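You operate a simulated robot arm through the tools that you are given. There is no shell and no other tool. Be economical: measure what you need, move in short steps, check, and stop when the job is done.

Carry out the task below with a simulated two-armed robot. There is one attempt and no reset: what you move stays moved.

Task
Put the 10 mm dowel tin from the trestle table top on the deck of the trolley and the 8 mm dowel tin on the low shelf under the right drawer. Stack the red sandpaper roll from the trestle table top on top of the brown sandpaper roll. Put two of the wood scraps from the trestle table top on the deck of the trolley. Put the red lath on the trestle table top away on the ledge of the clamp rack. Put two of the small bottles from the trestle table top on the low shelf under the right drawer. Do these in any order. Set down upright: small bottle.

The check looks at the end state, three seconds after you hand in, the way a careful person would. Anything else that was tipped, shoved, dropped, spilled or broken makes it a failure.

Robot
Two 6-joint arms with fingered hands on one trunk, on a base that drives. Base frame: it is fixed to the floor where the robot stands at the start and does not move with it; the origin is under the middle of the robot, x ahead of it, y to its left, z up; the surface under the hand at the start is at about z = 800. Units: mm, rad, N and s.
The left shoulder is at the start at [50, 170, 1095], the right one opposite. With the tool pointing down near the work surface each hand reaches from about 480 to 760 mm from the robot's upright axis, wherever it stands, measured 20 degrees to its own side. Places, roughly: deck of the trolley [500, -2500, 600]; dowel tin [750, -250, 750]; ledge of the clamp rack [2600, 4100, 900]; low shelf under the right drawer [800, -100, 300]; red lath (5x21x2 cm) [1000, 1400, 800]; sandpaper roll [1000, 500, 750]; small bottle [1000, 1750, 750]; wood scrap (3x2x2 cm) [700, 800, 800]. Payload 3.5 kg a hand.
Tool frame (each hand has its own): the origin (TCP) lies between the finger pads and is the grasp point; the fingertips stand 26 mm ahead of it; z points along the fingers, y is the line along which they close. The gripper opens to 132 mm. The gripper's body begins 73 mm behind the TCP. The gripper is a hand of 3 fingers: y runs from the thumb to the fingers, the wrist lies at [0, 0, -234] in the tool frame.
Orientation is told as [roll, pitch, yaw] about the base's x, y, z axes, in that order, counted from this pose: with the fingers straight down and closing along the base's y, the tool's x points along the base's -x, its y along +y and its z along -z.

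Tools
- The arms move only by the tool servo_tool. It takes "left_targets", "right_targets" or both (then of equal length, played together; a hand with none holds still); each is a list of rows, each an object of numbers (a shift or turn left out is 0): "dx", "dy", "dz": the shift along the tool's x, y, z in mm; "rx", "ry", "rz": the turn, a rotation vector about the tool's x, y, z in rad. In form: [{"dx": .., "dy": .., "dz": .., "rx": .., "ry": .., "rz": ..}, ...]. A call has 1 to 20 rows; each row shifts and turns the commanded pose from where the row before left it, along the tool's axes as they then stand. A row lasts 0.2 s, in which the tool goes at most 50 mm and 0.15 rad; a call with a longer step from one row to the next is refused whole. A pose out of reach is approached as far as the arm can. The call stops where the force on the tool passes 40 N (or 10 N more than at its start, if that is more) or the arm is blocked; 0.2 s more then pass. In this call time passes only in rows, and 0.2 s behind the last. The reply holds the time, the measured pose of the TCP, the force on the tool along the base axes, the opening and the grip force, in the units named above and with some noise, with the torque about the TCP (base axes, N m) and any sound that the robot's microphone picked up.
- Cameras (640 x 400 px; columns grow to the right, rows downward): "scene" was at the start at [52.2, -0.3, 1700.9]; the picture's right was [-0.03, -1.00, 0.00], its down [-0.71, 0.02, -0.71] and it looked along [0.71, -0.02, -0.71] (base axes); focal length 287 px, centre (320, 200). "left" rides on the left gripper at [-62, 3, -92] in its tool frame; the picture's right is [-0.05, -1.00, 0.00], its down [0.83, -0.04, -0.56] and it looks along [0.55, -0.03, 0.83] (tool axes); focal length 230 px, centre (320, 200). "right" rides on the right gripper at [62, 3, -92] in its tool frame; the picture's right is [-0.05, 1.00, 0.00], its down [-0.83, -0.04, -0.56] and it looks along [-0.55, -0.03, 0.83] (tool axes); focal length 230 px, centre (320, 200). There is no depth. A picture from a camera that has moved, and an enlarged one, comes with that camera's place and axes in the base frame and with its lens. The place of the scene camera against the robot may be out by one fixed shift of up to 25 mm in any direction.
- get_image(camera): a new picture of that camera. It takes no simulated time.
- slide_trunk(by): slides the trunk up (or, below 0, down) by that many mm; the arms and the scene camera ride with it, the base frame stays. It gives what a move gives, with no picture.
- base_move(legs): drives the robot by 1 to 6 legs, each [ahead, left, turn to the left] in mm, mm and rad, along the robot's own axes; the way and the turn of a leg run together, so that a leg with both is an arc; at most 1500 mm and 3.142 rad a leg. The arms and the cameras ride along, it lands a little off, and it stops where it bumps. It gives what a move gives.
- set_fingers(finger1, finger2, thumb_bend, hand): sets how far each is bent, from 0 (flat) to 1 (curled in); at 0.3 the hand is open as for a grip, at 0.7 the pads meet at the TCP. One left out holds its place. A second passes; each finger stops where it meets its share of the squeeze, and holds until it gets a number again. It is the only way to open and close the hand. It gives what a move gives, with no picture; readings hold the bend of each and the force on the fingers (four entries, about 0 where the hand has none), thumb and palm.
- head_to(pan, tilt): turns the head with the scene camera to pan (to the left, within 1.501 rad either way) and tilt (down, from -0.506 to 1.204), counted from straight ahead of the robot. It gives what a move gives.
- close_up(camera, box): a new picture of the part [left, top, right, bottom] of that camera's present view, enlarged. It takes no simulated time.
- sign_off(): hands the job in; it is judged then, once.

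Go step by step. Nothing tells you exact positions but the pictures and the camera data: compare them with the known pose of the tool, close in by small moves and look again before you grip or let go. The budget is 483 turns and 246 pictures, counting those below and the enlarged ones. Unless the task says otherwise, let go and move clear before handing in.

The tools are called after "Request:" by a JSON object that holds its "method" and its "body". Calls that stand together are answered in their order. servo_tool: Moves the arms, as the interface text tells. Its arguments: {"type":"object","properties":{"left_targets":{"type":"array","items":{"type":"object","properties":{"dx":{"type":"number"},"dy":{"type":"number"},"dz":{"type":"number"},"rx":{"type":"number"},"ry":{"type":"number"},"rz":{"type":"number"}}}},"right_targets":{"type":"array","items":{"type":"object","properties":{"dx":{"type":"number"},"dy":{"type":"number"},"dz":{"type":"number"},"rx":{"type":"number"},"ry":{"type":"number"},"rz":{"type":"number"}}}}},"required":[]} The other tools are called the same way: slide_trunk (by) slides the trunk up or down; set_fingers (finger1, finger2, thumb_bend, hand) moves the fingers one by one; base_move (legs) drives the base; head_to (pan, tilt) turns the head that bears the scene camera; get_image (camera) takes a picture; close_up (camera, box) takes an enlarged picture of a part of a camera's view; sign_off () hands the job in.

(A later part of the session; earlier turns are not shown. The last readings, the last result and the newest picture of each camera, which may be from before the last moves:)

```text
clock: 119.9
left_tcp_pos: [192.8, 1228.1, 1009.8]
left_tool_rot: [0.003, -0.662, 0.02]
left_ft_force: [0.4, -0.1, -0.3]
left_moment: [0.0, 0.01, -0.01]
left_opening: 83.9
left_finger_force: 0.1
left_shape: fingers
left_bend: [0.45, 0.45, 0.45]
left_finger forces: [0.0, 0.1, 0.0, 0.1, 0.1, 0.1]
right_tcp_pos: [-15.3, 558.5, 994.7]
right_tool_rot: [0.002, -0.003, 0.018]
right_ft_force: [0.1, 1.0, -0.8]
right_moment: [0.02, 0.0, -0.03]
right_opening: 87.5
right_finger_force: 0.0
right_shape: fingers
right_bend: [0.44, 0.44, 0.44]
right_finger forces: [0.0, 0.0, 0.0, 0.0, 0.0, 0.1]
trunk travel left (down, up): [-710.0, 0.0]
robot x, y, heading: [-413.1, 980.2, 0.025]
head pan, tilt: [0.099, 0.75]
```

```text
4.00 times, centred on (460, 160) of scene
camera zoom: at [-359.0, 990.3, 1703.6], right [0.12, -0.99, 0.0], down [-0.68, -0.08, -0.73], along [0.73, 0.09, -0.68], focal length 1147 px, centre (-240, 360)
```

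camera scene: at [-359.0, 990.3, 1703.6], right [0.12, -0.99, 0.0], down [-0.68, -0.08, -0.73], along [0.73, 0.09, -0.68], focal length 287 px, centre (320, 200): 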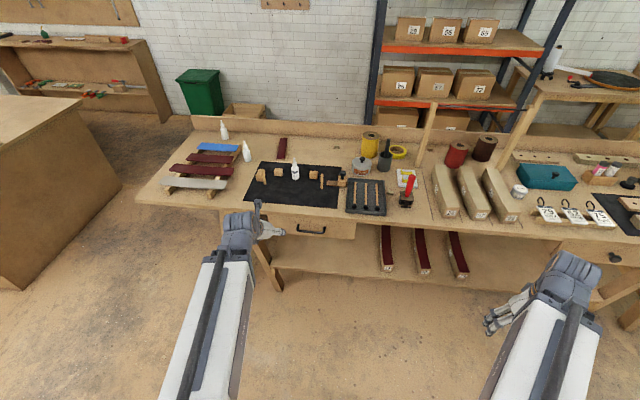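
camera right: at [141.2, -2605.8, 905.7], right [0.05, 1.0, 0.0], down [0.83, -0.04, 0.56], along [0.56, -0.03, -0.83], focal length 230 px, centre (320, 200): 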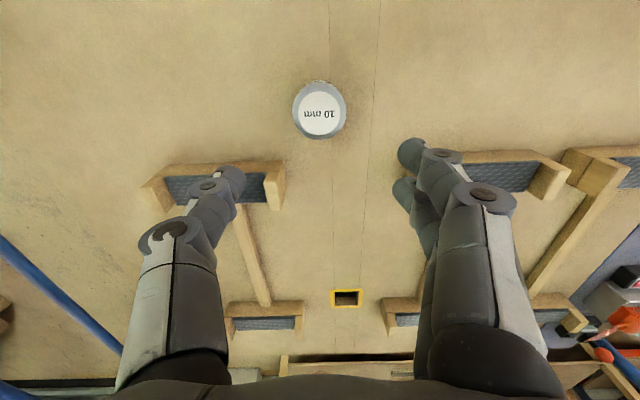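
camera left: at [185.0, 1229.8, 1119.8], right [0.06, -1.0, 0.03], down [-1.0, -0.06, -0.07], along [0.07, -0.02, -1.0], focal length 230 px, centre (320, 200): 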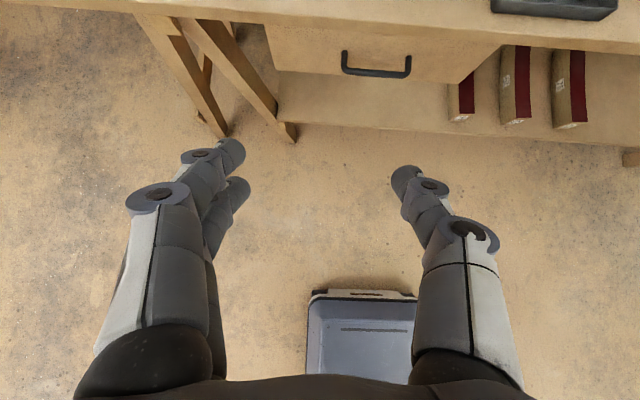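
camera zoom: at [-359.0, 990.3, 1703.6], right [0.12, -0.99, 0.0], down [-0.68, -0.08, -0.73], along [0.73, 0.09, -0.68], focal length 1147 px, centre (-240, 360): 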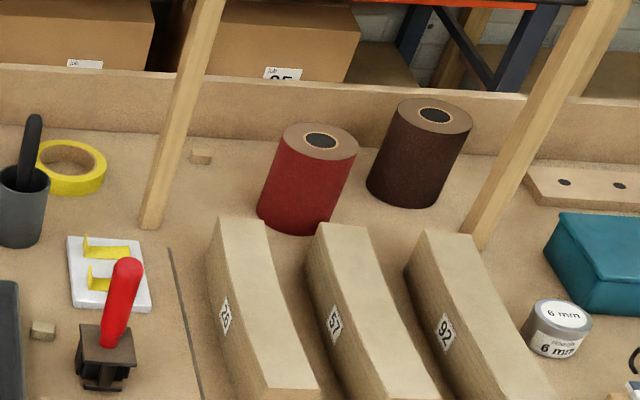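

Scraps: S1 ≈[1059,1067], S2 ≈[697,784], S3 ≈[1094,540]. Plain white bottles: B2 ≈[872,1538], B1 ≈[1075,1735]. First B2 with the left hand.

Request:
{"method": "base_move", "body": {"legs": [[0, 325, -0.02], [500, 0, 0]]}}

Request:
{"method": "get_image", "body": {"camera": "left"}}

```text
clock: 124.5
left_tcp_pos: [681.7, 1538.3, 1009.4]
left_tool_rot: [0.004, -0.659, 0.009]
left_ft_force: [-0.2, -0.2, 0.2]
left_moment: [0.03, -0.01, -0.02]
left_opening: 84.2
left_finger_force: 0.1
left_shape: fingers
left_bend: [0.45, 0.45, 0.45]
left_finger forces: [0.0, 0.0, 0.0, 0.0, 0.1, 0.0]
right_tcp_pos: [464.8, 873.2, 994.7]
right_tool_rot: [0.003, -0.003, 0.013]
right_ft_force: [0.1, 0.2, 0.2]
right_moment: [0.02, 0.0, 0.02]
right_opening: 87.8
right_finger_force: 0.1
right_shape: fingers
right_bend: [0.44, 0.44, 0.44]
right_finger forces: [0.0, 0.0, 0.1, 0.1, 0.0, 0.1]
trunk travel left (down, up): [-710.0, 0.0]
robot x, y, heading: [75.1, 1296.4, 0.008]
head pan, tilt: [0.099, 0.75]
```

```text
198 pictures are left
camera left: at [672.9, 1541.9, 1119.5], right [0.05, -1.0, 0.03], down [-1.0, -0.05, -0.07], along [0.07, -0.02, -1.0], focal length 230 px, centre (320, 200)
```

left: 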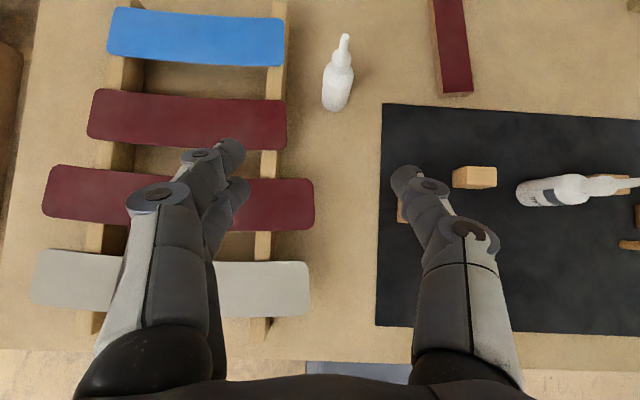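

B2 stands at about [845, 1521]. I narrow the fingers, tilt more, and go to a pre-approach.

Request:
{"method": "set_fingers", "body": {"hand": "left", "finger1": 0.52, "finger2": 0.52, "thumb_bend": 0.48}}

Request:
{"method": "servo_tool", "body": {"left_targets": [{"dz": 36, "dy": -8.5, "ry": -0.12}, {"dz": 36, "dy": -8.5, "ry": -0.12}]}}

Request:
{"method": "get_image", "body": {"camera": "left"}}

```text
clock: 125.5
left_tcp_pos: [681.6, 1539.0, 1009.5]
left_tool_rot: [0.003, -0.663, 0.008]
left_ft_force: [0.1, -0.2, 0.3]
left_moment: [0.01, -0.02, 0.0]
left_opening: 68.6
left_finger_force: 0.2
left_shape: fingers
left_bend: [0.52, 0.52, 0.48]
left_finger forces: [0.0, 0.0, 0.0, 0.0, 0.0, 0.0]
right_tcp_pos: [463.6, 872.4, 994.8]
right_tool_rot: [0.002, -0.002, 0.009]
right_ft_force: [0.4, 0.5, 0.3]
right_moment: [0.02, 0.01, -0.04]
right_opening: 87.5
right_finger_force: 0.0
right_shape: fingers
right_bend: [0.44, 0.44, 0.44]
right_finger forces: [0.0, 0.1, 0.1, 0.1, 0.1, 0.0]
trunk travel left (down, up): [-710.0, 0.0]
robot x, y, heading: [75.1, 1297.8, 0.01]
head pan, tilt: [0.099, 0.75]
```

```text
clock: 126.1
left_tcp_pos: [726.2, 1521.7, 951.5]
left_tool_rot: [0.007, -0.902, 0.006]
left_ft_force: [0.1, -0.2, 0.2]
left_moment: [-0.02, 0.0, 0.02]
left_opening: 68.3
left_finger_force: 0.1
left_shape: fingers
left_bend: [0.52, 0.52, 0.48]
left_finger forces: [0.0, 0.0, 0.0, 0.0, 0.0, 0.0]
right_tcp_pos: [464.7, 873.9, 993.5]
right_tool_rot: [0.002, -0.002, 0.011]
right_ft_force: [0.0, 0.3, -0.5]
right_moment: [0.02, -0.03, 0.0]
right_opening: 87.6
right_finger_force: 0.1
right_shape: fingers
right_bend: [0.44, 0.44, 0.44]
right_finger forces: [0.1, 0.0, 0.0, 0.0, 0.0, 0.0]
trunk travel left (down, up): [-710.0, 0.0]
robot x, y, heading: [74.5, 1295.3, 0.01]
head pan, tilt: [0.099, 0.75]
```

```text
197 pictures are left
camera left: at [691.0, 1524.6, 1057.5], right [0.04, -1.0, 0.04], down [-0.95, -0.05, -0.31], along [0.31, -0.02, -0.95], focal length 230 px, centre (320, 200)
```

left: 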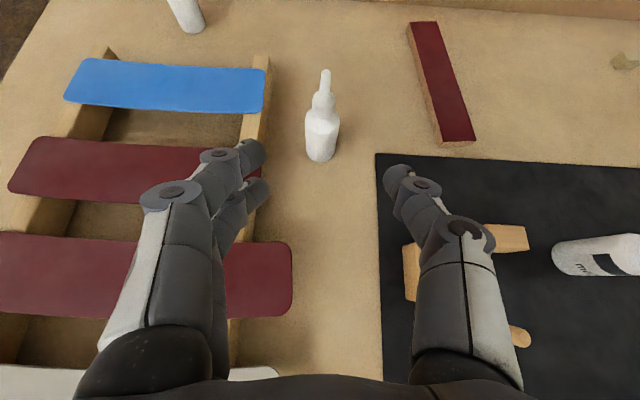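

Request:
{"method": "servo_tool", "body": {"left_targets": [{"dz": 36, "dx": -0.7, "dy": -0.5}, {"dz": 36, "dx": -0.7, "dy": -0.5}, {"dz": 36, "dx": -0.7, "dy": -0.5}]}}

Request:
{"method": "get_image", "body": {"camera": "left"}}

```text
clock: 126.9
left_tcp_pos: [811.5, 1524.8, 888.3]
left_tool_rot: [0.008, -0.9, 0.007]
left_ft_force: [0.3, -0.1, -1.5]
left_moment: [0.0, 0.01, 0.02]
left_opening: 68.5
left_finger_force: 0.0
left_shape: fingers
left_bend: [0.52, 0.52, 0.48]
left_finger forces: [0.0, 0.0, 0.0, 0.1, 0.0, 0.0]
right_tcp_pos: [464.8, 874.2, 994.0]
right_tool_rot: [0.0, -0.002, 0.01]
right_ft_force: [0.2, -0.6, 0.2]
right_moment: [-0.02, 0.04, -0.01]
right_opening: 87.5
right_finger_force: 0.0
right_shape: fingers
right_bend: [0.44, 0.44, 0.44]
right_finger forces: [0.0, 0.0, 0.1, 0.0, 0.0, 0.1]
trunk travel left (down, up): [-710.0, 0.0]
robot x, y, heading: [70.5, 1296.6, 0.011]
head pan, tilt: [0.099, 0.75]
```

```text
196 pictures are left
camera left: at [777.2, 1525.8, 993.6], right [0.04, -1.0, 0.04], down [-0.95, -0.05, -0.31], along [0.31, -0.02, -0.95], focal length 230 px, centre (320, 200)
```

left: 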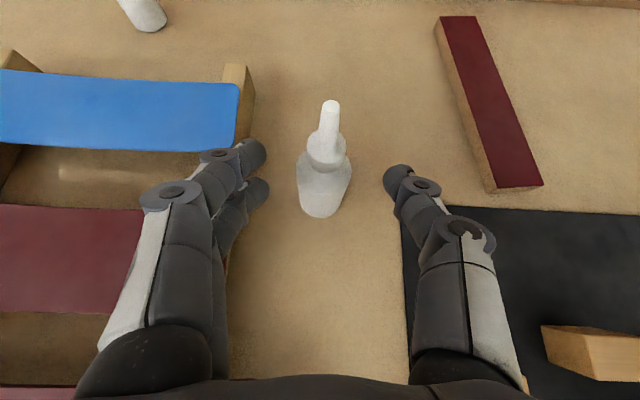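

Request:
{"method": "servo_tool", "body": {"left_targets": [{"dz": 20, "dx": 1, "dy": -1.5}, {"dz": 19, "dx": 1, "dy": -1.5}]}}

Request:
{"method": "get_image", "body": {"camera": "left"}}

```text
clock: 127.5
left_tcp_pos: [843.8, 1520.9, 861.7]
left_tool_rot: [0.005, -0.901, 0.006]
left_ft_force: [-0.2, 0.1, -0.9]
left_moment: [-0.03, 0.03, 0.03]
left_opening: 68.4
left_finger_force: 0.0
left_shape: fingers
left_bend: [0.52, 0.52, 0.48]
left_finger forces: [0.1, 0.1, 0.0, 0.0, 0.0, 0.0]
right_tcp_pos: [463.6, 873.7, 994.9]
right_tool_rot: [0.001, -0.002, 0.011]
right_ft_force: [0.4, 0.1, 0.1]
right_moment: [0.01, 0.02, 0.02]
right_opening: 87.8
right_finger_force: 0.0
right_shape: fingers
right_bend: [0.44, 0.44, 0.44]
right_finger forces: [0.0, 0.0, 0.0, 0.0, 0.1, 0.1]
trunk travel left (down, up): [-710.0, 0.0]
robot x, y, heading: [72.9, 1295.1, 0.009]
head pan, tilt: [0.099, 0.75]
```

```text
195 pictures are left
camera left: at [807.5, 1523.2, 967.4], right [0.04, -1.0, 0.04], down [-0.95, -0.05, -0.31], along [0.31, -0.02, -0.95], focal length 230 px, centre (320, 200)
```

left: 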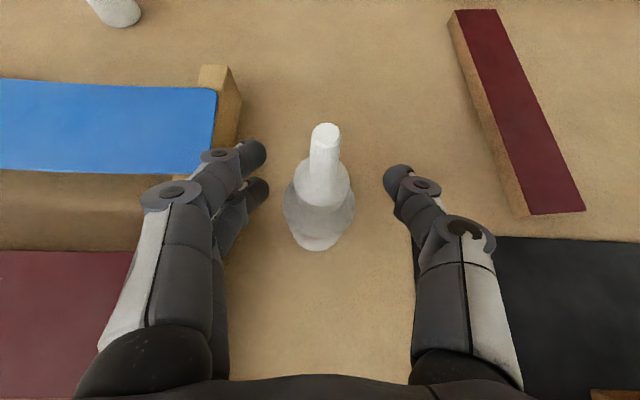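

Request:
{"method": "set_fingers", "body": {"hand": "left", "finger1": 0.72, "finger2": 0.72, "thumb_bend": 0.7}}

Request:
{"method": "get_image", "body": {"camera": "left"}}

```text
clock: 128.5
left_tcp_pos: [842.7, 1521.9, 862.6]
left_tool_rot: [0.005, -0.901, 0.008]
left_ft_force: [0.7, 0.3, -0.4]
left_moment: [0.0, 0.0, 0.02]
left_opening: 3.4
left_finger_force: 0.1
left_shape: fingers
left_bend: [0.72, 0.72, 0.7]
left_finger forces: [0.0, 0.0, 0.0, 0.1, 0.1, 0.0]
right_tcp_pos: [464.4, 874.0, 994.8]
right_tool_rot: [0.001, -0.001, 0.011]
right_ft_force: [1.1, -0.1, 0.3]
right_moment: [-0.01, -0.02, 0.0]
right_opening: 87.6
right_finger_force: 0.2
right_shape: fingers
right_bend: [0.44, 0.44, 0.44]
right_finger forces: [0.0, 0.0, 0.0, 0.1, 0.0, 0.1]
trunk travel left (down, up): [-710.0, 0.0]
robot x, y, heading: [70.4, 1297.4, 0.009]
head pan, tilt: [0.099, 0.75]
```

```text
194 pictures are left
camera left: at [807.1, 1523.3, 967.7], right [0.04, -1.0, 0.04], down [-0.95, -0.05, -0.31], along [0.31, -0.02, -0.95], focal length 230 px, centre (320, 200)
```

left: 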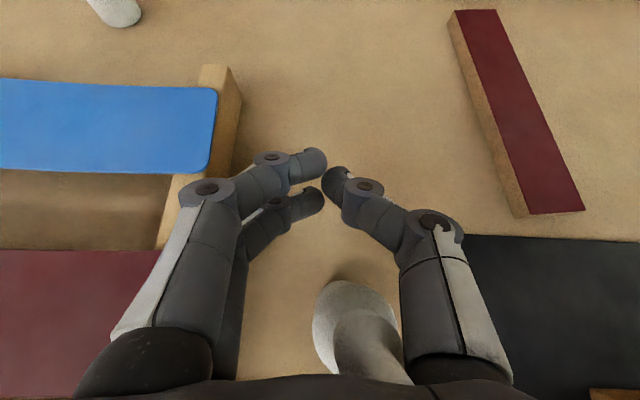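

The fingers closed on the tapered shoulder and the bottle slipped back toward the palm. I look before moving anything.

Request:
{"method": "close_up", "body": {"camera": "scene", "box": [200, 100, 360, 200]}}

Request:
{"method": "get_image", "body": {"camera": "scene"}}

Request:
{"method": "close_up", "body": {"camera": "left", "box": [240, 220, 480, 400]}}

```text
4.00 times, centred on (280, 150) of scene
camera zoom: at [125.8, 1308.3, 1703.6], right [0.11, -0.99, 0.0], down [-0.68, -0.08, -0.73], along [0.73, 0.08, -0.68], focal length 1147 px, centre (480, 400)
```

zoom: 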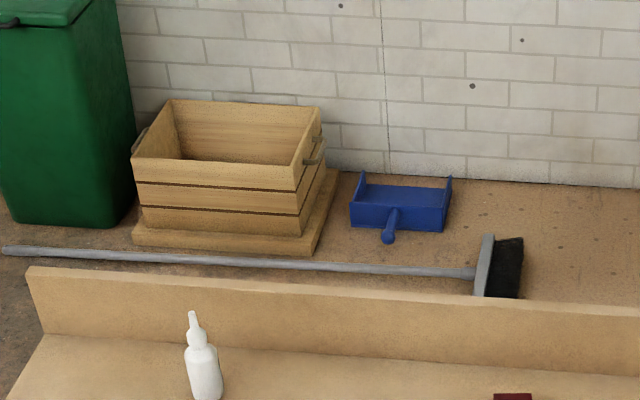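

```text
192 pictures are left
camera scene: at [125.8, 1308.3, 1703.6], right [0.11, -0.99, 0.0], down [-0.68, -0.08, -0.73], along [0.73, 0.08, -0.68], focal length 287 px, centre (320, 200)
```

scene: 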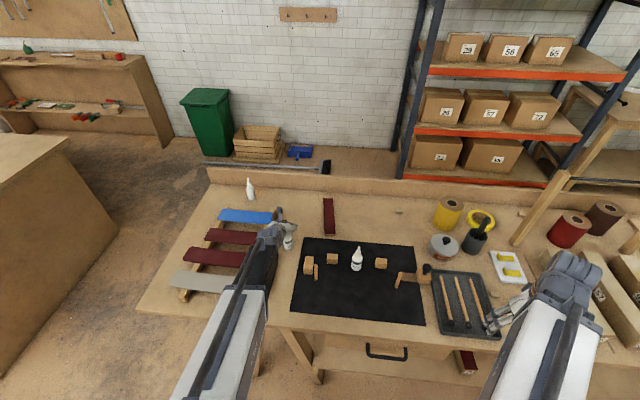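

```text
2.22 times, centred on (360, 310) of left
camera zoom: at [807.1, 1523.3, 967.7], right [0.04, -1.0, 0.04], down [-0.95, -0.05, -0.31], along [0.31, -0.02, -0.95], focal length 511 px, centre (231, -44)
```

zoom: 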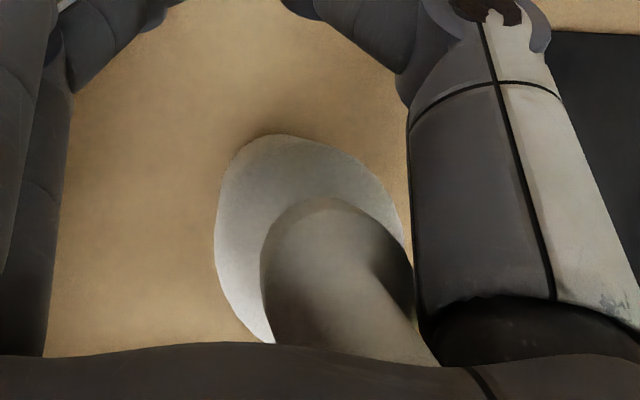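

Request:
{"method": "close_up", "body": {"camera": "scene", "box": [240, 190, 340, 270]}}

```text
5.00 times, centred on (290, 230) of scene
camera zoom: at [125.8, 1308.3, 1703.6], right [0.11, -0.99, 0.0], down [-0.68, -0.08, -0.73], along [0.73, 0.08, -0.68], focal length 1434 px, centre (470, 50)
```

zoom: 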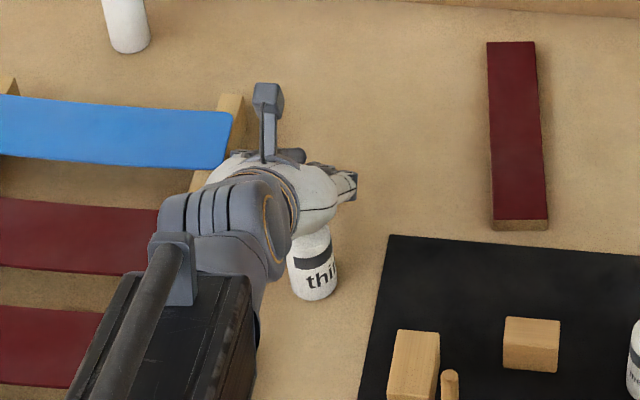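

The bottle still stands upright, just shifted to about [795, 1505]. I open the fingers and retreat along the tool axis.

Request:
{"method": "set_fingers", "body": {"hand": "left", "finger1": 0.48, "finger2": 0.48, "thumb_bend": 0.44}}

Request:
{"method": "servo_tool", "body": {"left_targets": [{"dz": -15}, {"dz": -30}, {"dz": -40}, {"dz": -40}]}}

Request:
{"method": "get_image", "body": {"camera": "left"}}

Request:
{"method": "close_up", "body": {"camera": "scene", "box": [220, 190, 340, 270]}}

```text
clock: 129.5
left_tcp_pos: [842.6, 1521.3, 862.0]
left_tool_rot: [0.005, -0.901, 0.007]
left_ft_force: [-0.4, -1.4, 0.6]
left_moment: [-0.04, -0.01, 0.02]
left_opening: 80.5
left_finger_force: 0.3
left_shape: fingers
left_bend: [0.48, 0.48, 0.44]
left_finger forces: [0.1, 0.0, 0.0, 0.0, 0.1, 0.1]
right_tcp_pos: [465.2, 873.5, 995.2]
right_tool_rot: [0.001, -0.001, 0.01]
right_ft_force: [0.2, 0.8, -0.2]
right_moment: [0.02, 0.02, -0.01]
right_opening: 87.6
right_finger_force: 0.1
right_shape: fingers
right_bend: [0.44, 0.44, 0.44]
right_finger forces: [0.0, 0.0, 0.0, 0.0, 0.0, 0.0]
trunk travel left (down, up): [-710.0, 0.0]
robot x, y, heading: [75.0, 1297.5, 0.013]
head pan, tilt: [0.099, 0.75]
```

```text
clock: 130.5
left_tcp_pos: [744.5, 1519.7, 943.8]
left_tool_rot: [0.006, -0.9, 0.007]
left_ft_force: [-0.3, 0.1, -0.1]
left_moment: [-0.01, 0.0, -0.02]
left_opening: 80.6
left_finger_force: 0.1
left_shape: fingers
left_bend: [0.48, 0.48, 0.44]
left_finger forces: [0.0, 0.0, 0.0, 0.1, 0.0, 0.0]
right_tcp_pos: [463.5, 874.0, 994.5]
right_tool_rot: [0.001, -0.006, 0.011]
right_ft_force: [-0.2, -0.4, 0.3]
right_moment: [-0.01, 0.03, 0.01]
right_opening: 87.6
right_finger_force: 0.1
right_shape: fingers
right_bend: [0.44, 0.44, 0.44]
right_finger forces: [0.0, 0.0, 0.1, 0.0, 0.0, 0.0]
trunk travel left (down, up): [-710.0, 0.0]
robot x, y, heading: [72.4, 1302.5, 0.014]
head pan, tilt: [0.099, 0.75]
```

```text
189 pictures are left
camera left: at [708.2, 1520.8, 1048.1], right [0.04, -1.0, 0.04], down [-0.95, -0.05, -0.31], along [0.31, -0.02, -0.95], focal length 230 px, centre (320, 200)
```

left: 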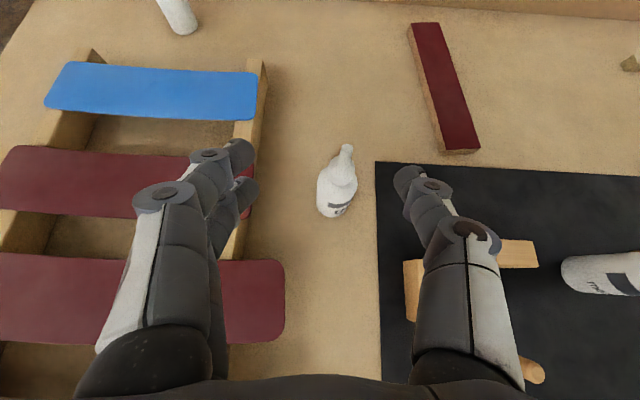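

```text
5.00 times, centred on (280, 230) of scene
camera zoom: at [125.3, 1308.2, 1703.6], right [0.11, -0.99, 0.0], down [-0.68, -0.07, -0.73], along [0.73, 0.08, -0.68], focal length 1434 px, centre (520, 50)
```

zoom: 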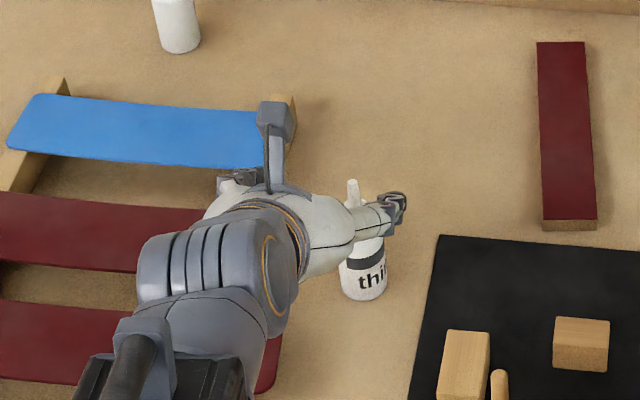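

Bottle upright at about [786, 1498], body top near 860, so I need to grip lower (TCP z≈845). Repositioning.

Request:
{"method": "servo_tool", "body": {"left_targets": [{"dx": 24, "dy": -10.5, "dz": -1.4}, {"dx": 24, "dy": -10.5, "dz": -1.4}, {"dz": 30}, {"dz": 30}]}}

Request:
{"method": "get_image", "body": {"camera": "left"}}

```text
clock: 131.5
left_tcp_pos: [761.5, 1498.4, 868.7]
left_tool_rot: [0.005, -0.9, 0.007]
left_ft_force: [0.1, -0.7, 0.0]
left_moment: [0.04, -0.01, -0.02]
left_opening: 80.6
left_finger_force: 0.0
left_shape: fingers
left_bend: [0.48, 0.48, 0.44]
left_finger forces: [0.0, 0.1, 0.0, 0.0, 0.1, 0.0]
right_tcp_pos: [465.2, 873.6, 993.9]
right_tool_rot: [0.003, -0.001, 0.009]
right_ft_force: [0.5, 0.4, 0.1]
right_moment: [-0.01, -0.02, 0.0]
right_opening: 87.5
right_finger_force: 0.0
right_shape: fingers
right_bend: [0.44, 0.44, 0.44]
right_finger forces: [0.0, 0.0, 0.0, 0.0, 0.1, 0.0]
trunk travel left (down, up): [-710.0, 0.0]
robot x, y, heading: [71.9, 1298.5, 0.009]
head pan, tilt: [0.099, 0.75]
```

```text
187 pictures are left
camera left: at [727.4, 1499.9, 974.2], right [0.04, -1.0, 0.04], down [-0.95, -0.05, -0.31], along [0.31, -0.02, -0.95], focal length 230 px, centre (320, 200)
```

left: 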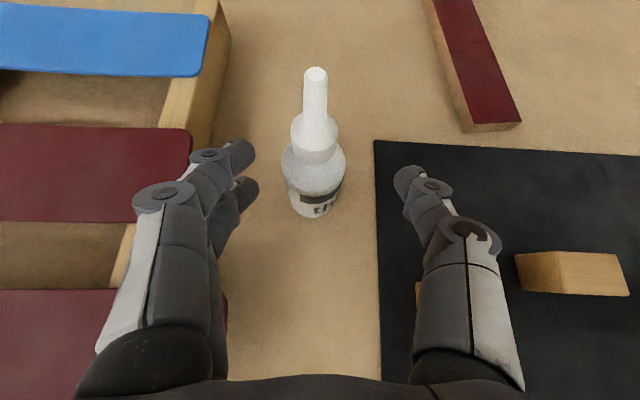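

Request:
{"method": "servo_tool", "body": {"left_targets": [{"dx": -0.7, "dz": 19.5}, {"dx": -0.7, "dz": 19.5}]}}

Request:
{"method": "set_fingers", "body": {"hand": "left", "finger1": 0.56, "finger2": 0.56, "thumb_bend": 0.54}}

Request:
{"method": "get_image", "body": {"camera": "left"}}

```text
clock: 132.1
left_tcp_pos: [794.2, 1498.0, 845.8]
left_tool_rot: [0.005, -0.9, 0.008]
left_ft_force: [0.9, 0.7, 0.0]
left_moment: [-0.04, 0.0, 0.02]
left_opening: 80.6
left_finger_force: 0.0
left_shape: fingers
left_bend: [0.48, 0.48, 0.44]
left_finger forces: [0.0, 0.0, 0.0, 0.0, 0.0, 0.0]
right_tcp_pos: [463.3, 874.1, 993.8]
right_tool_rot: [0.003, -0.001, 0.011]
right_ft_force: [0.2, -0.5, -0.7]
right_moment: [-0.01, 0.02, -0.02]
right_opening: 87.2
right_finger_force: 0.0
right_shape: fingers
right_bend: [0.44, 0.44, 0.44]
right_finger forces: [0.0, 0.0, 0.0, 0.0, 0.0, 0.1]
trunk travel left (down, up): [-710.0, 0.0]
robot x, y, heading: [74.7, 1292.7, 0.011]
head pan, tilt: [0.099, 0.75]
```

```text
clock: 133.1
left_tcp_pos: [793.4, 1498.0, 846.1]
left_tool_rot: [0.005, -0.9, 0.008]
left_ft_force: [0.3, -0.6, 0.0]
left_moment: [0.01, 0.01, 0.0]
left_opening: 51.7
left_finger_force: 0.0
left_shape: fingers
left_bend: [0.56, 0.56, 0.54]
left_finger forces: [0.0, 0.0, 0.0, 0.0, 0.0, 0.1]
right_tcp_pos: [463.7, 872.9, 995.3]
right_tool_rot: [0.003, -0.003, 0.011]
right_ft_force: [-0.7, -0.6, -0.3]
right_moment: [-0.01, 0.01, -0.01]
right_opening: 87.4
right_finger_force: 0.1
right_shape: fingers
right_bend: [0.44, 0.44, 0.44]
right_finger forces: [0.0, 0.0, 0.1, 0.0, 0.0, 0.1]
trunk travel left (down, up): [-710.0, 0.0]
robot x, y, heading: [69.8, 1293.7, 0.012]
head pan, tilt: [0.099, 0.75]
```

```text
186 pictures are left
camera left: at [758.4, 1499.4, 951.4], right [0.04, -1.0, 0.04], down [-0.95, -0.05, -0.31], along [0.31, -0.02, -0.95], focal length 230 px, centre (320, 200)
```

left: 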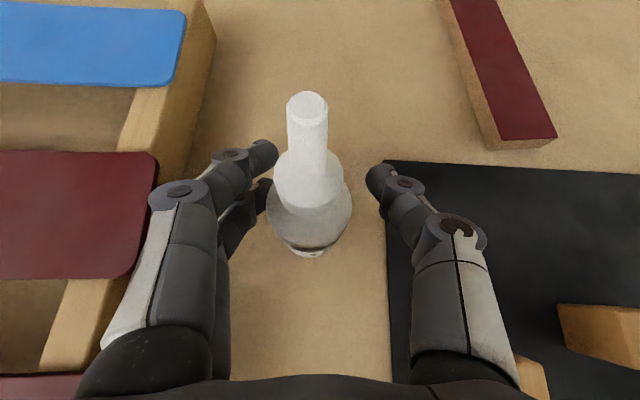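

The fingers are about 10 mm too far ahead of the bottle axis (that's why it slipped before). Correcting, then closing.

Request:
{"method": "servo_tool", "body": {"left_targets": [{"dx": 6.2, "dy": 2, "dz": -7.8}]}}

Request:
{"method": "set_fingers", "body": {"hand": "left", "finger1": 0.6, "finger2": 0.6, "thumb_bend": 0.59}}

Request:
{"method": "get_image", "body": {"camera": "left"}}

```text
clock: 133.5
left_tcp_pos: [782.3, 1499.1, 845.1]
left_tool_rot: [0.005, -0.901, 0.007]
left_ft_force: [0.1, 0.6, 0.1]
left_moment: [-0.03, 0.0, 0.03]
left_opening: 51.7
left_finger_force: 0.1
left_shape: fingers
left_bend: [0.56, 0.56, 0.54]
left_finger forces: [0.0, 0.0, 0.1, 0.1, 0.0, 0.0]
right_tcp_pos: [464.6, 873.8, 995.8]
right_tool_rot: [0.002, -0.003, 0.009]
right_ft_force: [-0.2, 0.1, -0.6]
right_moment: [-0.02, 0.02, 0.01]
right_opening: 87.5
right_finger_force: 0.1
right_shape: fingers
right_bend: [0.44, 0.44, 0.44]
right_finger forces: [0.1, 0.0, 0.0, 0.0, 0.0, 0.1]
trunk travel left (down, up): [-710.0, 0.0]
robot x, y, heading: [74.6, 1296.5, 0.016]
head pan, tilt: [0.099, 0.75]
```

```text
clock: 134.5
left_tcp_pos: [782.9, 1499.3, 845.7]
left_tool_rot: [0.006, -0.899, 0.008]
left_ft_force: [0.0, 0.1, -0.7]
left_moment: [0.01, -0.01, -0.01]
left_opening: 37.0
left_finger_force: 0.4
left_shape: fingers
left_bend: [0.6, 0.6, 0.59]
left_finger forces: [0.1, 0.2, 0.1, 0.1, 0.0, 0.0]
right_tcp_pos: [465.2, 872.9, 994.1]
right_tool_rot: [0.001, -0.002, 0.011]
right_ft_force: [-0.4, -0.4, -0.6]
right_moment: [0.0, -0.01, -0.03]
right_opening: 87.4
right_finger_force: 0.1
right_shape: fingers
right_bend: [0.44, 0.44, 0.44]
right_finger forces: [0.0, 0.0, 0.0, 0.0, 0.0, 0.1]
trunk travel left (down, up): [-710.0, 0.0]
robot x, y, heading: [70.7, 1297.0, 0.01]
head pan, tilt: [0.099, 0.75]
```

```text
185 pictures are left
camera left: at [748.6, 1502.0, 950.5], right [0.04, -1.0, 0.04], down [-0.95, -0.05, -0.31], along [0.31, -0.02, -0.95], focal length 230 px, centre (320, 200)
```

left: 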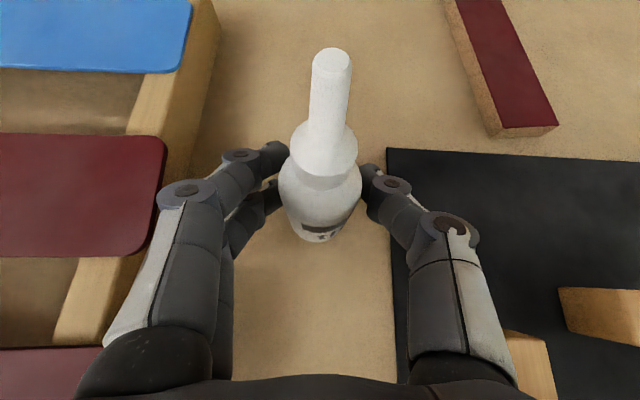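

Request:
{"method": "set_fingers", "body": {"hand": "left", "finger1": 0.7, "finger2": 0.7, "thumb_bend": 0.7}}

Request:
{"method": "get_image", "body": {"camera": "left"}}

```text
clock: 135.5
left_tcp_pos: [783.6, 1498.8, 844.9]
left_tool_rot: [0.006, -0.9, 0.008]
left_ft_force: [1.1, -1.0, 1.3]
left_moment: [0.03, -0.01, -0.02]
left_opening: 12.2
left_finger_force: 4.9
left_shape: fingers
left_bend: [0.69, 0.64, 0.68]
left_finger forces: [0.6, 4.5, 0.1, 0.1, 5.3, 0.0]
right_tcp_pos: [463.9, 873.8, 994.6]
right_tool_rot: [0.002, -0.003, 0.011]
right_ft_force: [-0.1, -0.2, -0.1]
right_moment: [0.02, 0.0, -0.03]
right_opening: 87.5
right_finger_force: 0.0
right_shape: fingers
right_bend: [0.44, 0.44, 0.44]
right_finger forces: [0.0, 0.1, 0.1, 0.1, 0.0, 0.0]
trunk travel left (down, up): [-710.0, 0.0]
robot x, y, heading: [73.9, 1302.4, 0.006]
head pan, tilt: [0.099, 0.75]
```

```text
184 pictures are left
camera left: at [748.6, 1501.9, 950.6], right [0.04, -1.0, 0.04], down [-0.95, -0.05, -0.31], along [0.31, -0.02, -0.95], focal length 230 px, centre (320, 200)
```

left: 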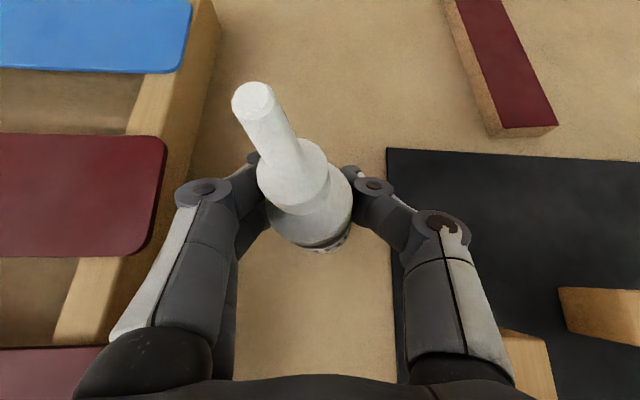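

The tilted grip tips the bottle sideways in the fingers (weak grip). I release the thumb first, keeping the fingers as support, and check.

Request:
{"method": "set_fingers", "body": {"hand": "left", "thumb_bend": 0.62}}

Request:
{"method": "get_image", "body": {"camera": "left"}}

```text
clock: 136.5
left_tcp_pos: [783.0, 1500.2, 846.5]
left_tool_rot: [0.007, -0.9, 0.006]
left_ft_force: [-0.6, -0.5, 0.6]
left_moment: [0.0, 0.02, 0.0]
left_opening: 18.8
left_finger_force: 1.9
left_shape: fingers
left_bend: [0.7, 0.67, 0.62]
left_finger forces: [0.0, 2.0, 0.0, 0.0, 2.1, 0.0]
right_tcp_pos: [464.1, 873.3, 995.0]
right_tool_rot: [0.002, -0.001, 0.01]
right_ft_force: [-0.1, -0.9, -0.2]
right_moment: [-0.02, -0.03, -0.02]
right_opening: 87.4
right_finger_force: 0.0
right_shape: fingers
right_bend: [0.44, 0.44, 0.44]
right_finger forces: [0.0, 0.1, 0.0, 0.1, 0.0, 0.0]
trunk travel left (down, up): [-710.0, 0.0]
robot x, y, heading: [70.4, 1291.2, 0.009]
head pan, tilt: [0.099, 0.75]
```

```text
183 pictures are left
camera left: at [748.6, 1502.0, 950.4], right [0.04, -1.0, 0.04], down [-0.95, -0.05, -0.31], along [0.31, -0.02, -0.95], focal length 230 px, centre (320, 200)
```

left: 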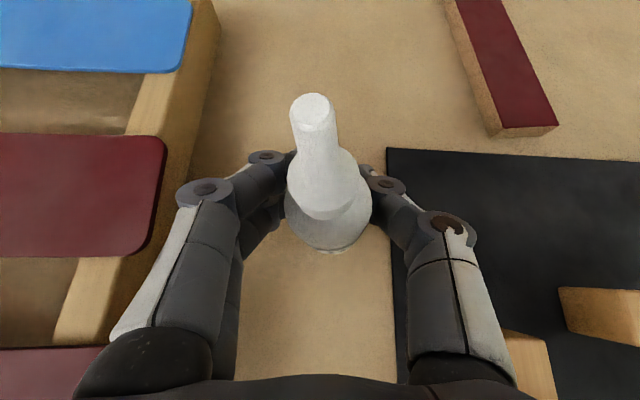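

Request:
{"method": "set_fingers", "body": {"hand": "left", "finger1": 0.66, "finger2": 0.62, "thumb_bend": 0.6}}

Request:
{"method": "get_image", "body": {"camera": "left"}}

```text
clock: 137.5
left_tcp_pos: [783.2, 1499.8, 846.2]
left_tool_rot: [0.005, -0.9, 0.006]
left_ft_force: [0.4, 0.1, -0.5]
left_moment: [0.01, 0.0, -0.02]
left_opening: 25.4
left_finger_force: 0.1
left_shape: fingers
left_bend: [0.66, 0.62, 0.6]
left_finger forces: [0.0, 0.0, 0.0, 0.1, 0.2, 0.1]
right_tcp_pos: [464.7, 873.5, 994.1]
right_tool_rot: [0.002, -0.001, 0.012]
right_ft_force: [-0.5, 0.2, -0.3]
right_moment: [-0.02, 0.01, -0.02]
right_opening: 87.5
right_finger_force: 0.0
right_shape: fingers
right_bend: [0.44, 0.44, 0.44]
right_finger forces: [0.0, 0.0, 0.0, 0.0, 0.1, 0.1]
trunk travel left (down, up): [-710.0, 0.0]
robot x, y, heading: [75.1, 1299.8, 0.009]
head pan, tilt: [0.099, 0.75]
```

```text
182 pictures are left
camera left: at [748.6, 1501.9, 950.5], right [0.04, -1.0, 0.04], down [-0.95, -0.05, -0.31], along [0.31, -0.02, -0.95], focal length 230 px, centre (320, 200)
```

left: 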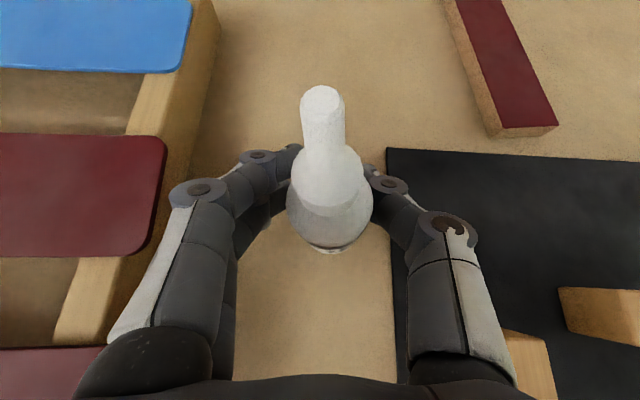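

Request:
{"method": "set_fingers", "body": {"hand": "left", "finger1": 0.48, "finger2": 0.48, "thumb_bend": 0.46}}

Request:
{"method": "servo_tool", "body": {"left_targets": [{"dz": -15}, {"dz": -30}, {"dz": -40}, {"dz": -40}, {"dz": -10, "ry": 0.14}, {"dz": -10, "ry": 0.14}, {"ry": 0.12}]}}

Request:
{"method": "get_image", "body": {"camera": "left"}}

```text
clock: 138.5
left_tcp_pos: [784.5, 1500.0, 845.9]
left_tool_rot: [0.006, -0.901, 0.007]
left_ft_force: [0.4, -0.8, 0.7]
left_moment: [0.01, 0.01, 0.04]
left_opening: 77.0
left_finger_force: 0.2
left_shape: fingers
left_bend: [0.48, 0.48, 0.46]
left_finger forces: [0.0, 0.0, 0.0, 0.0, 0.0, 0.1]
right_tcp_pos: [462.9, 873.7, 994.7]
right_tool_rot: [0.002, 0.0, 0.012]
right_ft_force: [-0.2, -0.3, -0.5]
right_moment: [0.0, 0.0, 0.04]
right_opening: 87.3
right_finger_force: 0.1
right_shape: fingers
right_bend: [0.44, 0.44, 0.44]
right_finger forces: [0.0, 0.0, 0.1, 0.1, 0.0, 0.1]
trunk travel left (down, up): [-710.0, 0.0]
robot x, y, heading: [73.9, 1299.2, 0.008]
head pan, tilt: [0.099, 0.75]
```

```text
clock: 140.1
left_tcp_pos: [680.1, 1498.4, 931.7]
left_tool_rot: [0.004, -0.497, 0.01]
left_ft_force: [1.2, -0.5, -0.5]
left_moment: [0.01, 0.01, 0.02]
left_opening: 77.1
left_finger_force: 0.0
left_shape: fingers
left_bend: [0.48, 0.48, 0.46]
left_finger forces: [0.0, 0.0, 0.0, 0.0, 0.1, 0.0]
left hand out of reach, approached as far as the arm can: row 4
right_tcp_pos: [463.8, 873.9, 994.7]
right_tool_rot: [0.001, -0.002, 0.011]
right_ft_force: [0.3, 0.3, -0.5]
right_moment: [0.04, -0.02, 0.01]
right_opening: 87.1
right_finger_force: 0.0
right_shape: fingers
right_bend: [0.44, 0.44, 0.44]
right_finger forces: [0.0, 0.1, 0.0, 0.0, 0.1, 0.1]
trunk travel left (down, up): [-710.0, 0.0]
robot x, y, heading: [72.9, 1297.0, 0.015]
head pan, tilt: [0.099, 0.75]
```

```text
181 pictures are left
camera left: at [688.6, 1501.4, 1042.4], right [0.06, -1.0, 0.02], down [-0.99, -0.05, 0.09], along [-0.09, -0.03, -1.0], focal length 230 px, centre (320, 200)
```

left: 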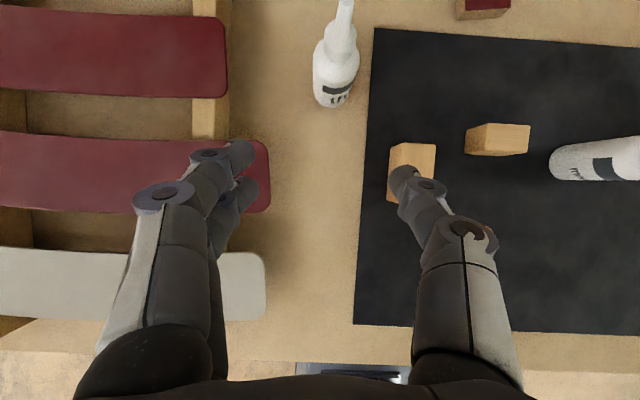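

Bottle is upright again at about [778, 1485]. I'll approach from above with less tilt (0.5 rad).

Request:
{"method": "servo_tool", "body": {"left_targets": [{"dx": -32.6, "dy": -4, "dz": 6.4}, {"dx": -32.6, "dy": -4, "dz": 6.4}, {"dx": -32.6, "dy": -4, "dz": 6.4}]}}

Request:
{"method": "get_image", "body": {"camera": "left"}}

```text
clock: 140.9
left_tcp_pos: [775.1, 1488.2, 961.4]
left_tool_rot: [0.003, -0.501, 0.009]
left_ft_force: [0.7, 0.1, -0.6]
left_moment: [0.0, 0.03, -0.05]
left_opening: 77.1
left_finger_force: 0.0
left_shape: fingers
left_bend: [0.48, 0.48, 0.46]
left_finger forces: [0.1, 0.0, 0.1, 0.0, 0.1, 0.0]
right_tcp_pos: [464.4, 874.2, 995.1]
right_tool_rot: [0.0, -0.001, 0.01]
right_ft_force: [0.2, -0.2, 0.4]
right_moment: [-0.04, 0.02, -0.02]
right_opening: 87.6
right_finger_force: 0.1
right_shape: fingers
right_bend: [0.44, 0.44, 0.44]
right_finger forces: [0.0, 0.0, 0.1, 0.0, 0.0, 0.0]
trunk travel left (down, up): [-710.0, 0.0]
robot x, y, heading: [74.3, 1297.7, 0.008]
head pan, tilt: [0.099, 0.75]
```

```text
180 pictures are left
camera left: at [784.1, 1491.5, 1072.0], right [0.06, -1.0, 0.02], down [-0.99, -0.05, 0.09], along [-0.09, -0.03, -1.0], focal length 230 px, centre (320, 200)
```

left: 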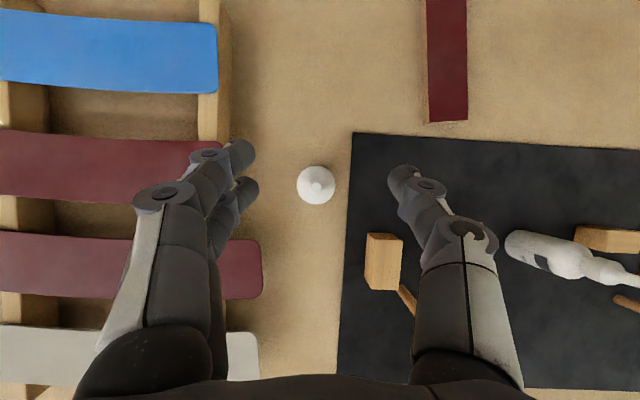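

Request:
{"method": "servo_tool", "body": {"left_targets": [{"dx": 12.5, "dz": 25.4, "dy": 0.4}, {"dx": 12.5, "dz": 25.4, "dy": 0.4}, {"dx": 12.5, "dz": 25.4, "dy": 0.4}]}}

Request:
{"method": "get_image", "body": {"camera": "left"}}

```text
clock: 141.7
left_tcp_pos: [778.9, 1491.6, 877.8]
left_tool_rot: [0.005, -0.5, 0.011]
left_ft_force: [-0.7, -0.9, 0.1]
left_moment: [0.03, -0.04, -0.01]
left_opening: 77.3
left_finger_force: 0.1
left_shape: fingers
left_bend: [0.48, 0.48, 0.46]
left_finger forces: [0.1, 0.1, 0.0, 0.0, 0.0, 0.0]
right_tcp_pos: [464.7, 874.1, 994.4]
right_tool_rot: [0.003, -0.002, 0.012]
right_ft_force: [-0.1, -0.4, 0.4]
right_moment: [-0.01, -0.01, 0.0]
right_opening: 87.5
right_finger_force: 0.0
right_shape: fingers
right_bend: [0.44, 0.44, 0.44]
right_finger forces: [0.0, 0.1, 0.0, 0.0, 0.0, 0.0]
trunk travel left (down, up): [-710.0, 0.0]
robot x, y, heading: [72.2, 1296.0, 0.01]
head pan, tilt: [0.099, 0.75]
```

```text
179 pictures are left
camera left: at [788.2, 1493.9, 987.1], right [0.06, -1.0, 0.02], down [-0.99, -0.05, 0.09], along [-0.09, -0.03, -1.0], focal length 230 px, centre (320, 200)
```

left: 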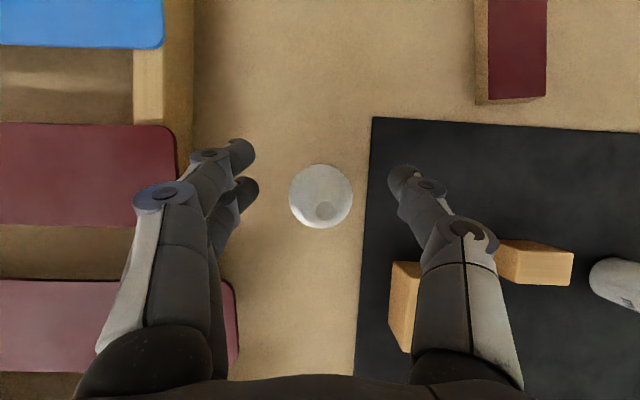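

Request:
{"method": "servo_tool", "body": {"left_targets": [{"dx": 7.6, "dz": 14}, {"dx": 7.6, "dz": 14, "dy": -0.5}]}}

Request:
{"method": "set_fingers", "body": {"hand": "left", "finger1": 0.6, "finger2": 0.6, "thumb_bend": 0.58}}

Request:
{"method": "get_image", "body": {"camera": "left"}}

```text
clock: 142.3
left_tcp_pos: [777.6, 1488.3, 845.8]
left_tool_rot: [0.004, -0.501, 0.008]
left_ft_force: [-1.0, -0.2, -0.3]
left_moment: [-0.04, 0.02, 0.03]
left_opening: 77.0
left_finger_force: 0.1
left_shape: fingers
left_bend: [0.48, 0.48, 0.46]
left_finger forces: [0.1, 0.1, 0.1, 0.0, 0.0, 0.1]
right_tcp_pos: [462.7, 873.7, 995.5]
right_tool_rot: [0.002, -0.002, 0.011]
right_ft_force: [-0.6, 0.2, 0.1]
right_moment: [-0.02, 0.01, 0.0]
right_opening: 87.5
right_finger_force: 0.0
right_shape: fingers
right_bend: [0.44, 0.44, 0.44]
right_finger forces: [0.0, 0.0, 0.0, 0.0, 0.0, 0.0]
trunk travel left (down, up): [-710.0, 0.0]
robot x, y, heading: [69.5, 1294.2, 0.01]
head pan, tilt: [0.099, 0.75]
```

```text
clock: 143.3
left_tcp_pos: [776.9, 1487.8, 846.0]
left_tool_rot: [0.003, -0.502, 0.01]
left_ft_force: [-0.7, 0.8, 0.2]
left_moment: [-0.02, 0.0, 0.01]
left_opening: 40.3
left_finger_force: 0.1
left_shape: fingers
left_bend: [0.6, 0.6, 0.57]
left_finger forces: [0.1, 0.1, 0.0, 0.0, 0.0, 0.0]
right_tcp_pos: [464.0, 874.2, 994.4]
right_tool_rot: [0.002, -0.003, 0.012]
right_ft_force: [0.0, -0.1, -0.4]
right_moment: [-0.01, -0.01, 0.01]
right_opening: 87.3
right_finger_force: 0.0
right_shape: fingers
right_bend: [0.44, 0.44, 0.44]
right_finger forces: [0.1, 0.0, 0.0, 0.0, 0.0, 0.1]
trunk travel left (down, up): [-710.0, 0.0]
robot x, y, heading: [75.7, 1301.9, 0.01]
head pan, tilt: [0.099, 0.75]
```

```text
178 pictures are left
camera left: at [786.2, 1491.4, 955.7], right [0.06, -1.0, 0.02], down [-0.99, -0.05, 0.09], along [-0.09, -0.03, -1.0], focal length 230 px, centre (320, 200)
```

left: 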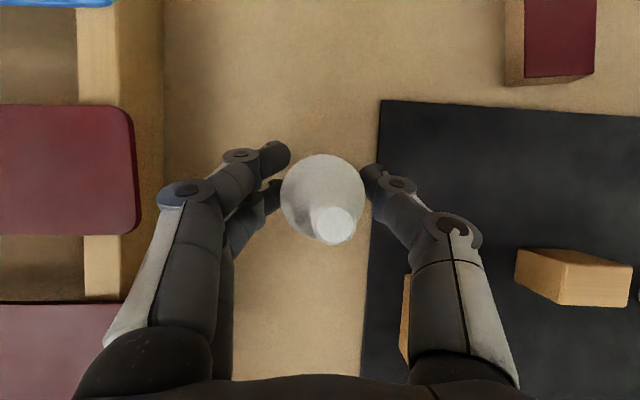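

The fingertips make first contact and are ~9 mm ahead of the bottle axis; I shift back, then close.

Request:
{"method": "servo_tool", "body": {"left_targets": [{"dx": 7.9, "dz": -4.3, "dy": 1}]}}

Request:
{"method": "set_fingers", "body": {"hand": "left", "finger1": 0.64, "finger2": 0.64, "thumb_bend": 0.63}}

Request:
{"method": "get_image", "body": {"camera": "left"}}

```text
clock: 143.7
left_tcp_pos: [768.6, 1489.8, 845.3]
left_tool_rot: [0.003, -0.502, 0.008]
left_ft_force: [-0.2, -0.1, 0.8]
left_moment: [-0.01, 0.0, -0.02]
left_opening: 40.2
left_finger_force: 0.1
left_shape: fingers
left_bend: [0.6, 0.6, 0.57]
left_finger forces: [0.0, 0.0, 0.0, 0.1, 0.0, 0.1]
right_tcp_pos: [464.2, 873.4, 994.3]
right_tool_rot: [0.002, -0.001, 0.01]
right_ft_force: [0.0, 0.6, 0.6]
right_moment: [0.01, 0.03, 0.0]
right_opening: 87.6
right_finger_force: 0.1
right_shape: fingers
right_bend: [0.44, 0.44, 0.44]
right_finger forces: [0.0, 0.0, 0.0, 0.0, 0.1, 0.1]
trunk travel left (down, up): [-710.0, 0.0]
robot x, y, heading: [72.1, 1297.8, 0.011]
head pan, tilt: [0.099, 0.75]
```

```text
clock: 144.7
left_tcp_pos: [768.4, 1490.0, 845.4]
left_tool_rot: [0.004, -0.501, 0.01]
left_ft_force: [0.5, -1.0, 0.7]
left_moment: [-0.02, 0.0, -0.02]
left_opening: 32.9
left_finger_force: 3.9
left_shape: fingers
left_bend: [0.62, 0.62, 0.61]
left_finger forces: [2.1, 1.7, 0.0, 0.0, 3.8, 0.1]
right_tcp_pos: [464.8, 873.6, 994.8]
right_tool_rot: [0.002, -0.001, 0.01]
right_ft_force: [0.2, 0.6, 0.6]
right_moment: [0.0, -0.04, 0.0]
right_opening: 87.5
right_finger_force: 0.1
right_shape: fingers
right_bend: [0.44, 0.44, 0.44]
right_finger forces: [0.0, 0.0, 0.0, 0.0, 0.1, 0.1]
trunk travel left (down, up): [-710.0, 0.0]
robot x, y, heading: [71.8, 1298.3, 0.013]
head pan, tilt: [0.099, 0.75]
```

```text
177 pictures are left
camera left: at [777.2, 1492.5, 954.8], right [0.06, -1.0, 0.02], down [-0.99, -0.05, 0.09], along [-0.09, -0.03, -1.0], focal length 230 px, centre (320, 200)
```

left: 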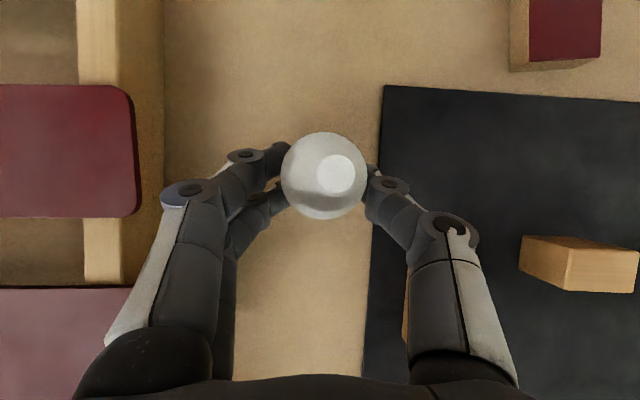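

Balanced contact (2/2/4 N) and the bottle stays upright. Closing firmly and lifting.

Request:
{"method": "set_fingers", "body": {"hand": "left", "finger1": 0.7, "finger2": 0.7, "thumb_bend": 0.7}}

Request:
{"method": "servo_tool", "body": {"left_targets": [{"dx": -5, "dz": -9}, {"dx": -12, "dz": -22}, {"dx": -20, "dz": -36}]}}

Request:
{"method": "get_image", "body": {"camera": "left"}}

Request:
{"method": "close_up", "body": {"camera": "scene", "box": [220, 180, 340, 260]}}

```text
clock: 145.7
left_tcp_pos: [768.6, 1490.3, 844.4]
left_tool_rot: [0.003, -0.5, 0.008]
left_ft_force: [-0.9, 0.5, 0.1]
left_moment: [-0.01, 0.02, -0.04]
left_opening: 31.1
left_finger_force: 12.6
left_shape: fingers
left_bend: [0.63, 0.63, 0.64]
left_finger forces: [6.8, 5.9, 0.0, 0.0, 12.9, 0.0]
right_tcp_pos: [464.2, 873.9, 993.7]
right_tool_rot: [0.002, -0.004, 0.01]
right_ft_force: [-0.4, 0.1, -0.2]
right_moment: [0.02, -0.01, 0.01]
right_opening: 87.5
right_finger_force: 0.0
right_shape: fingers
right_bend: [0.44, 0.44, 0.44]
right_finger forces: [0.1, 0.1, 0.1, 0.0, 0.0, 0.1]
trunk travel left (down, up): [-710.0, 0.0]
robot x, y, heading: [72.3, 1296.6, 0.006]
head pan, tilt: [0.099, 0.75]
```

```text
clock: 146.5
left_tcp_pos: [772.9, 1492.2, 921.8]
left_tool_rot: [0.003, -0.501, 0.008]
left_ft_force: [-0.5, -0.2, -0.4]
left_moment: [0.0, 0.02, -0.03]
left_opening: 30.8
left_finger_force: 12.8
left_shape: fingers
left_bend: [0.63, 0.63, 0.64]
left_finger forces: [6.9, 5.9, 0.0, 0.0, 12.9, 0.1]
right_tcp_pos: [463.9, 873.9, 994.4]
right_tool_rot: [0.001, -0.003, 0.011]
right_ft_force: [0.0, 0.3, 0.4]
right_moment: [0.02, -0.03, -0.01]
right_opening: 87.4
right_finger_force: 0.1
right_shape: fingers
right_bend: [0.44, 0.44, 0.44]
right_finger forces: [0.0, 0.0, 0.0, 0.0, 0.1, 0.0]
trunk travel left (down, up): [-710.0, 0.0]
robot x, y, heading: [69.6, 1294.9, 0.01]
head pan, tilt: [0.099, 0.75]
```

```text
176 pictures are left
camera left: at [781.0, 1494.5, 1032.2], right [0.06, -1.0, 0.02], down [-0.99, -0.05, 0.09], along [-0.09, -0.03, -1.0], focal length 230 px, centre (320, 200)
```

left: 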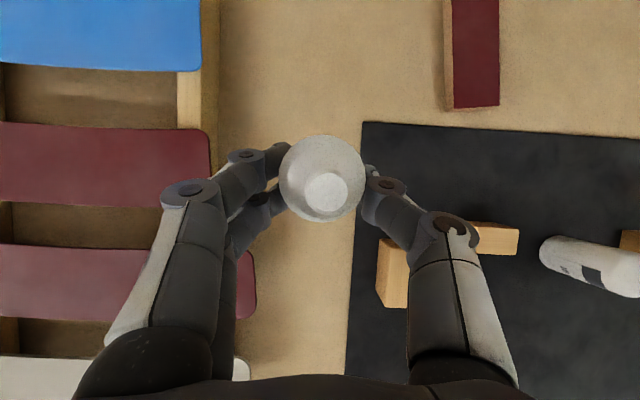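

```text
5.00 times, centred on (280, 220) of scene
camera zoom: at [125.7, 1308.2, 1703.6], right [0.11, -0.99, 0.0], down [-0.68, -0.07, -0.73], along [0.73, 0.08, -0.68], focal length 1434 px, centre (520, 100)
```

zoom: 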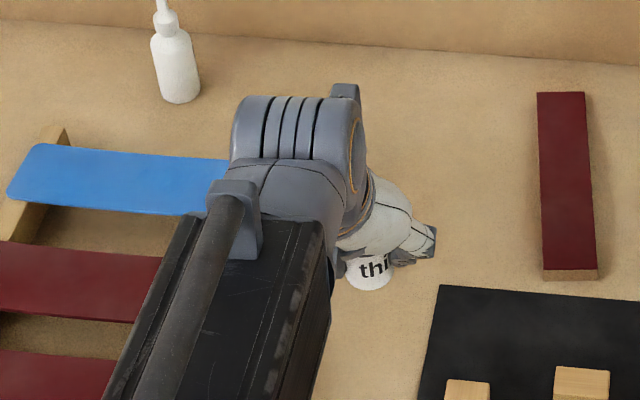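

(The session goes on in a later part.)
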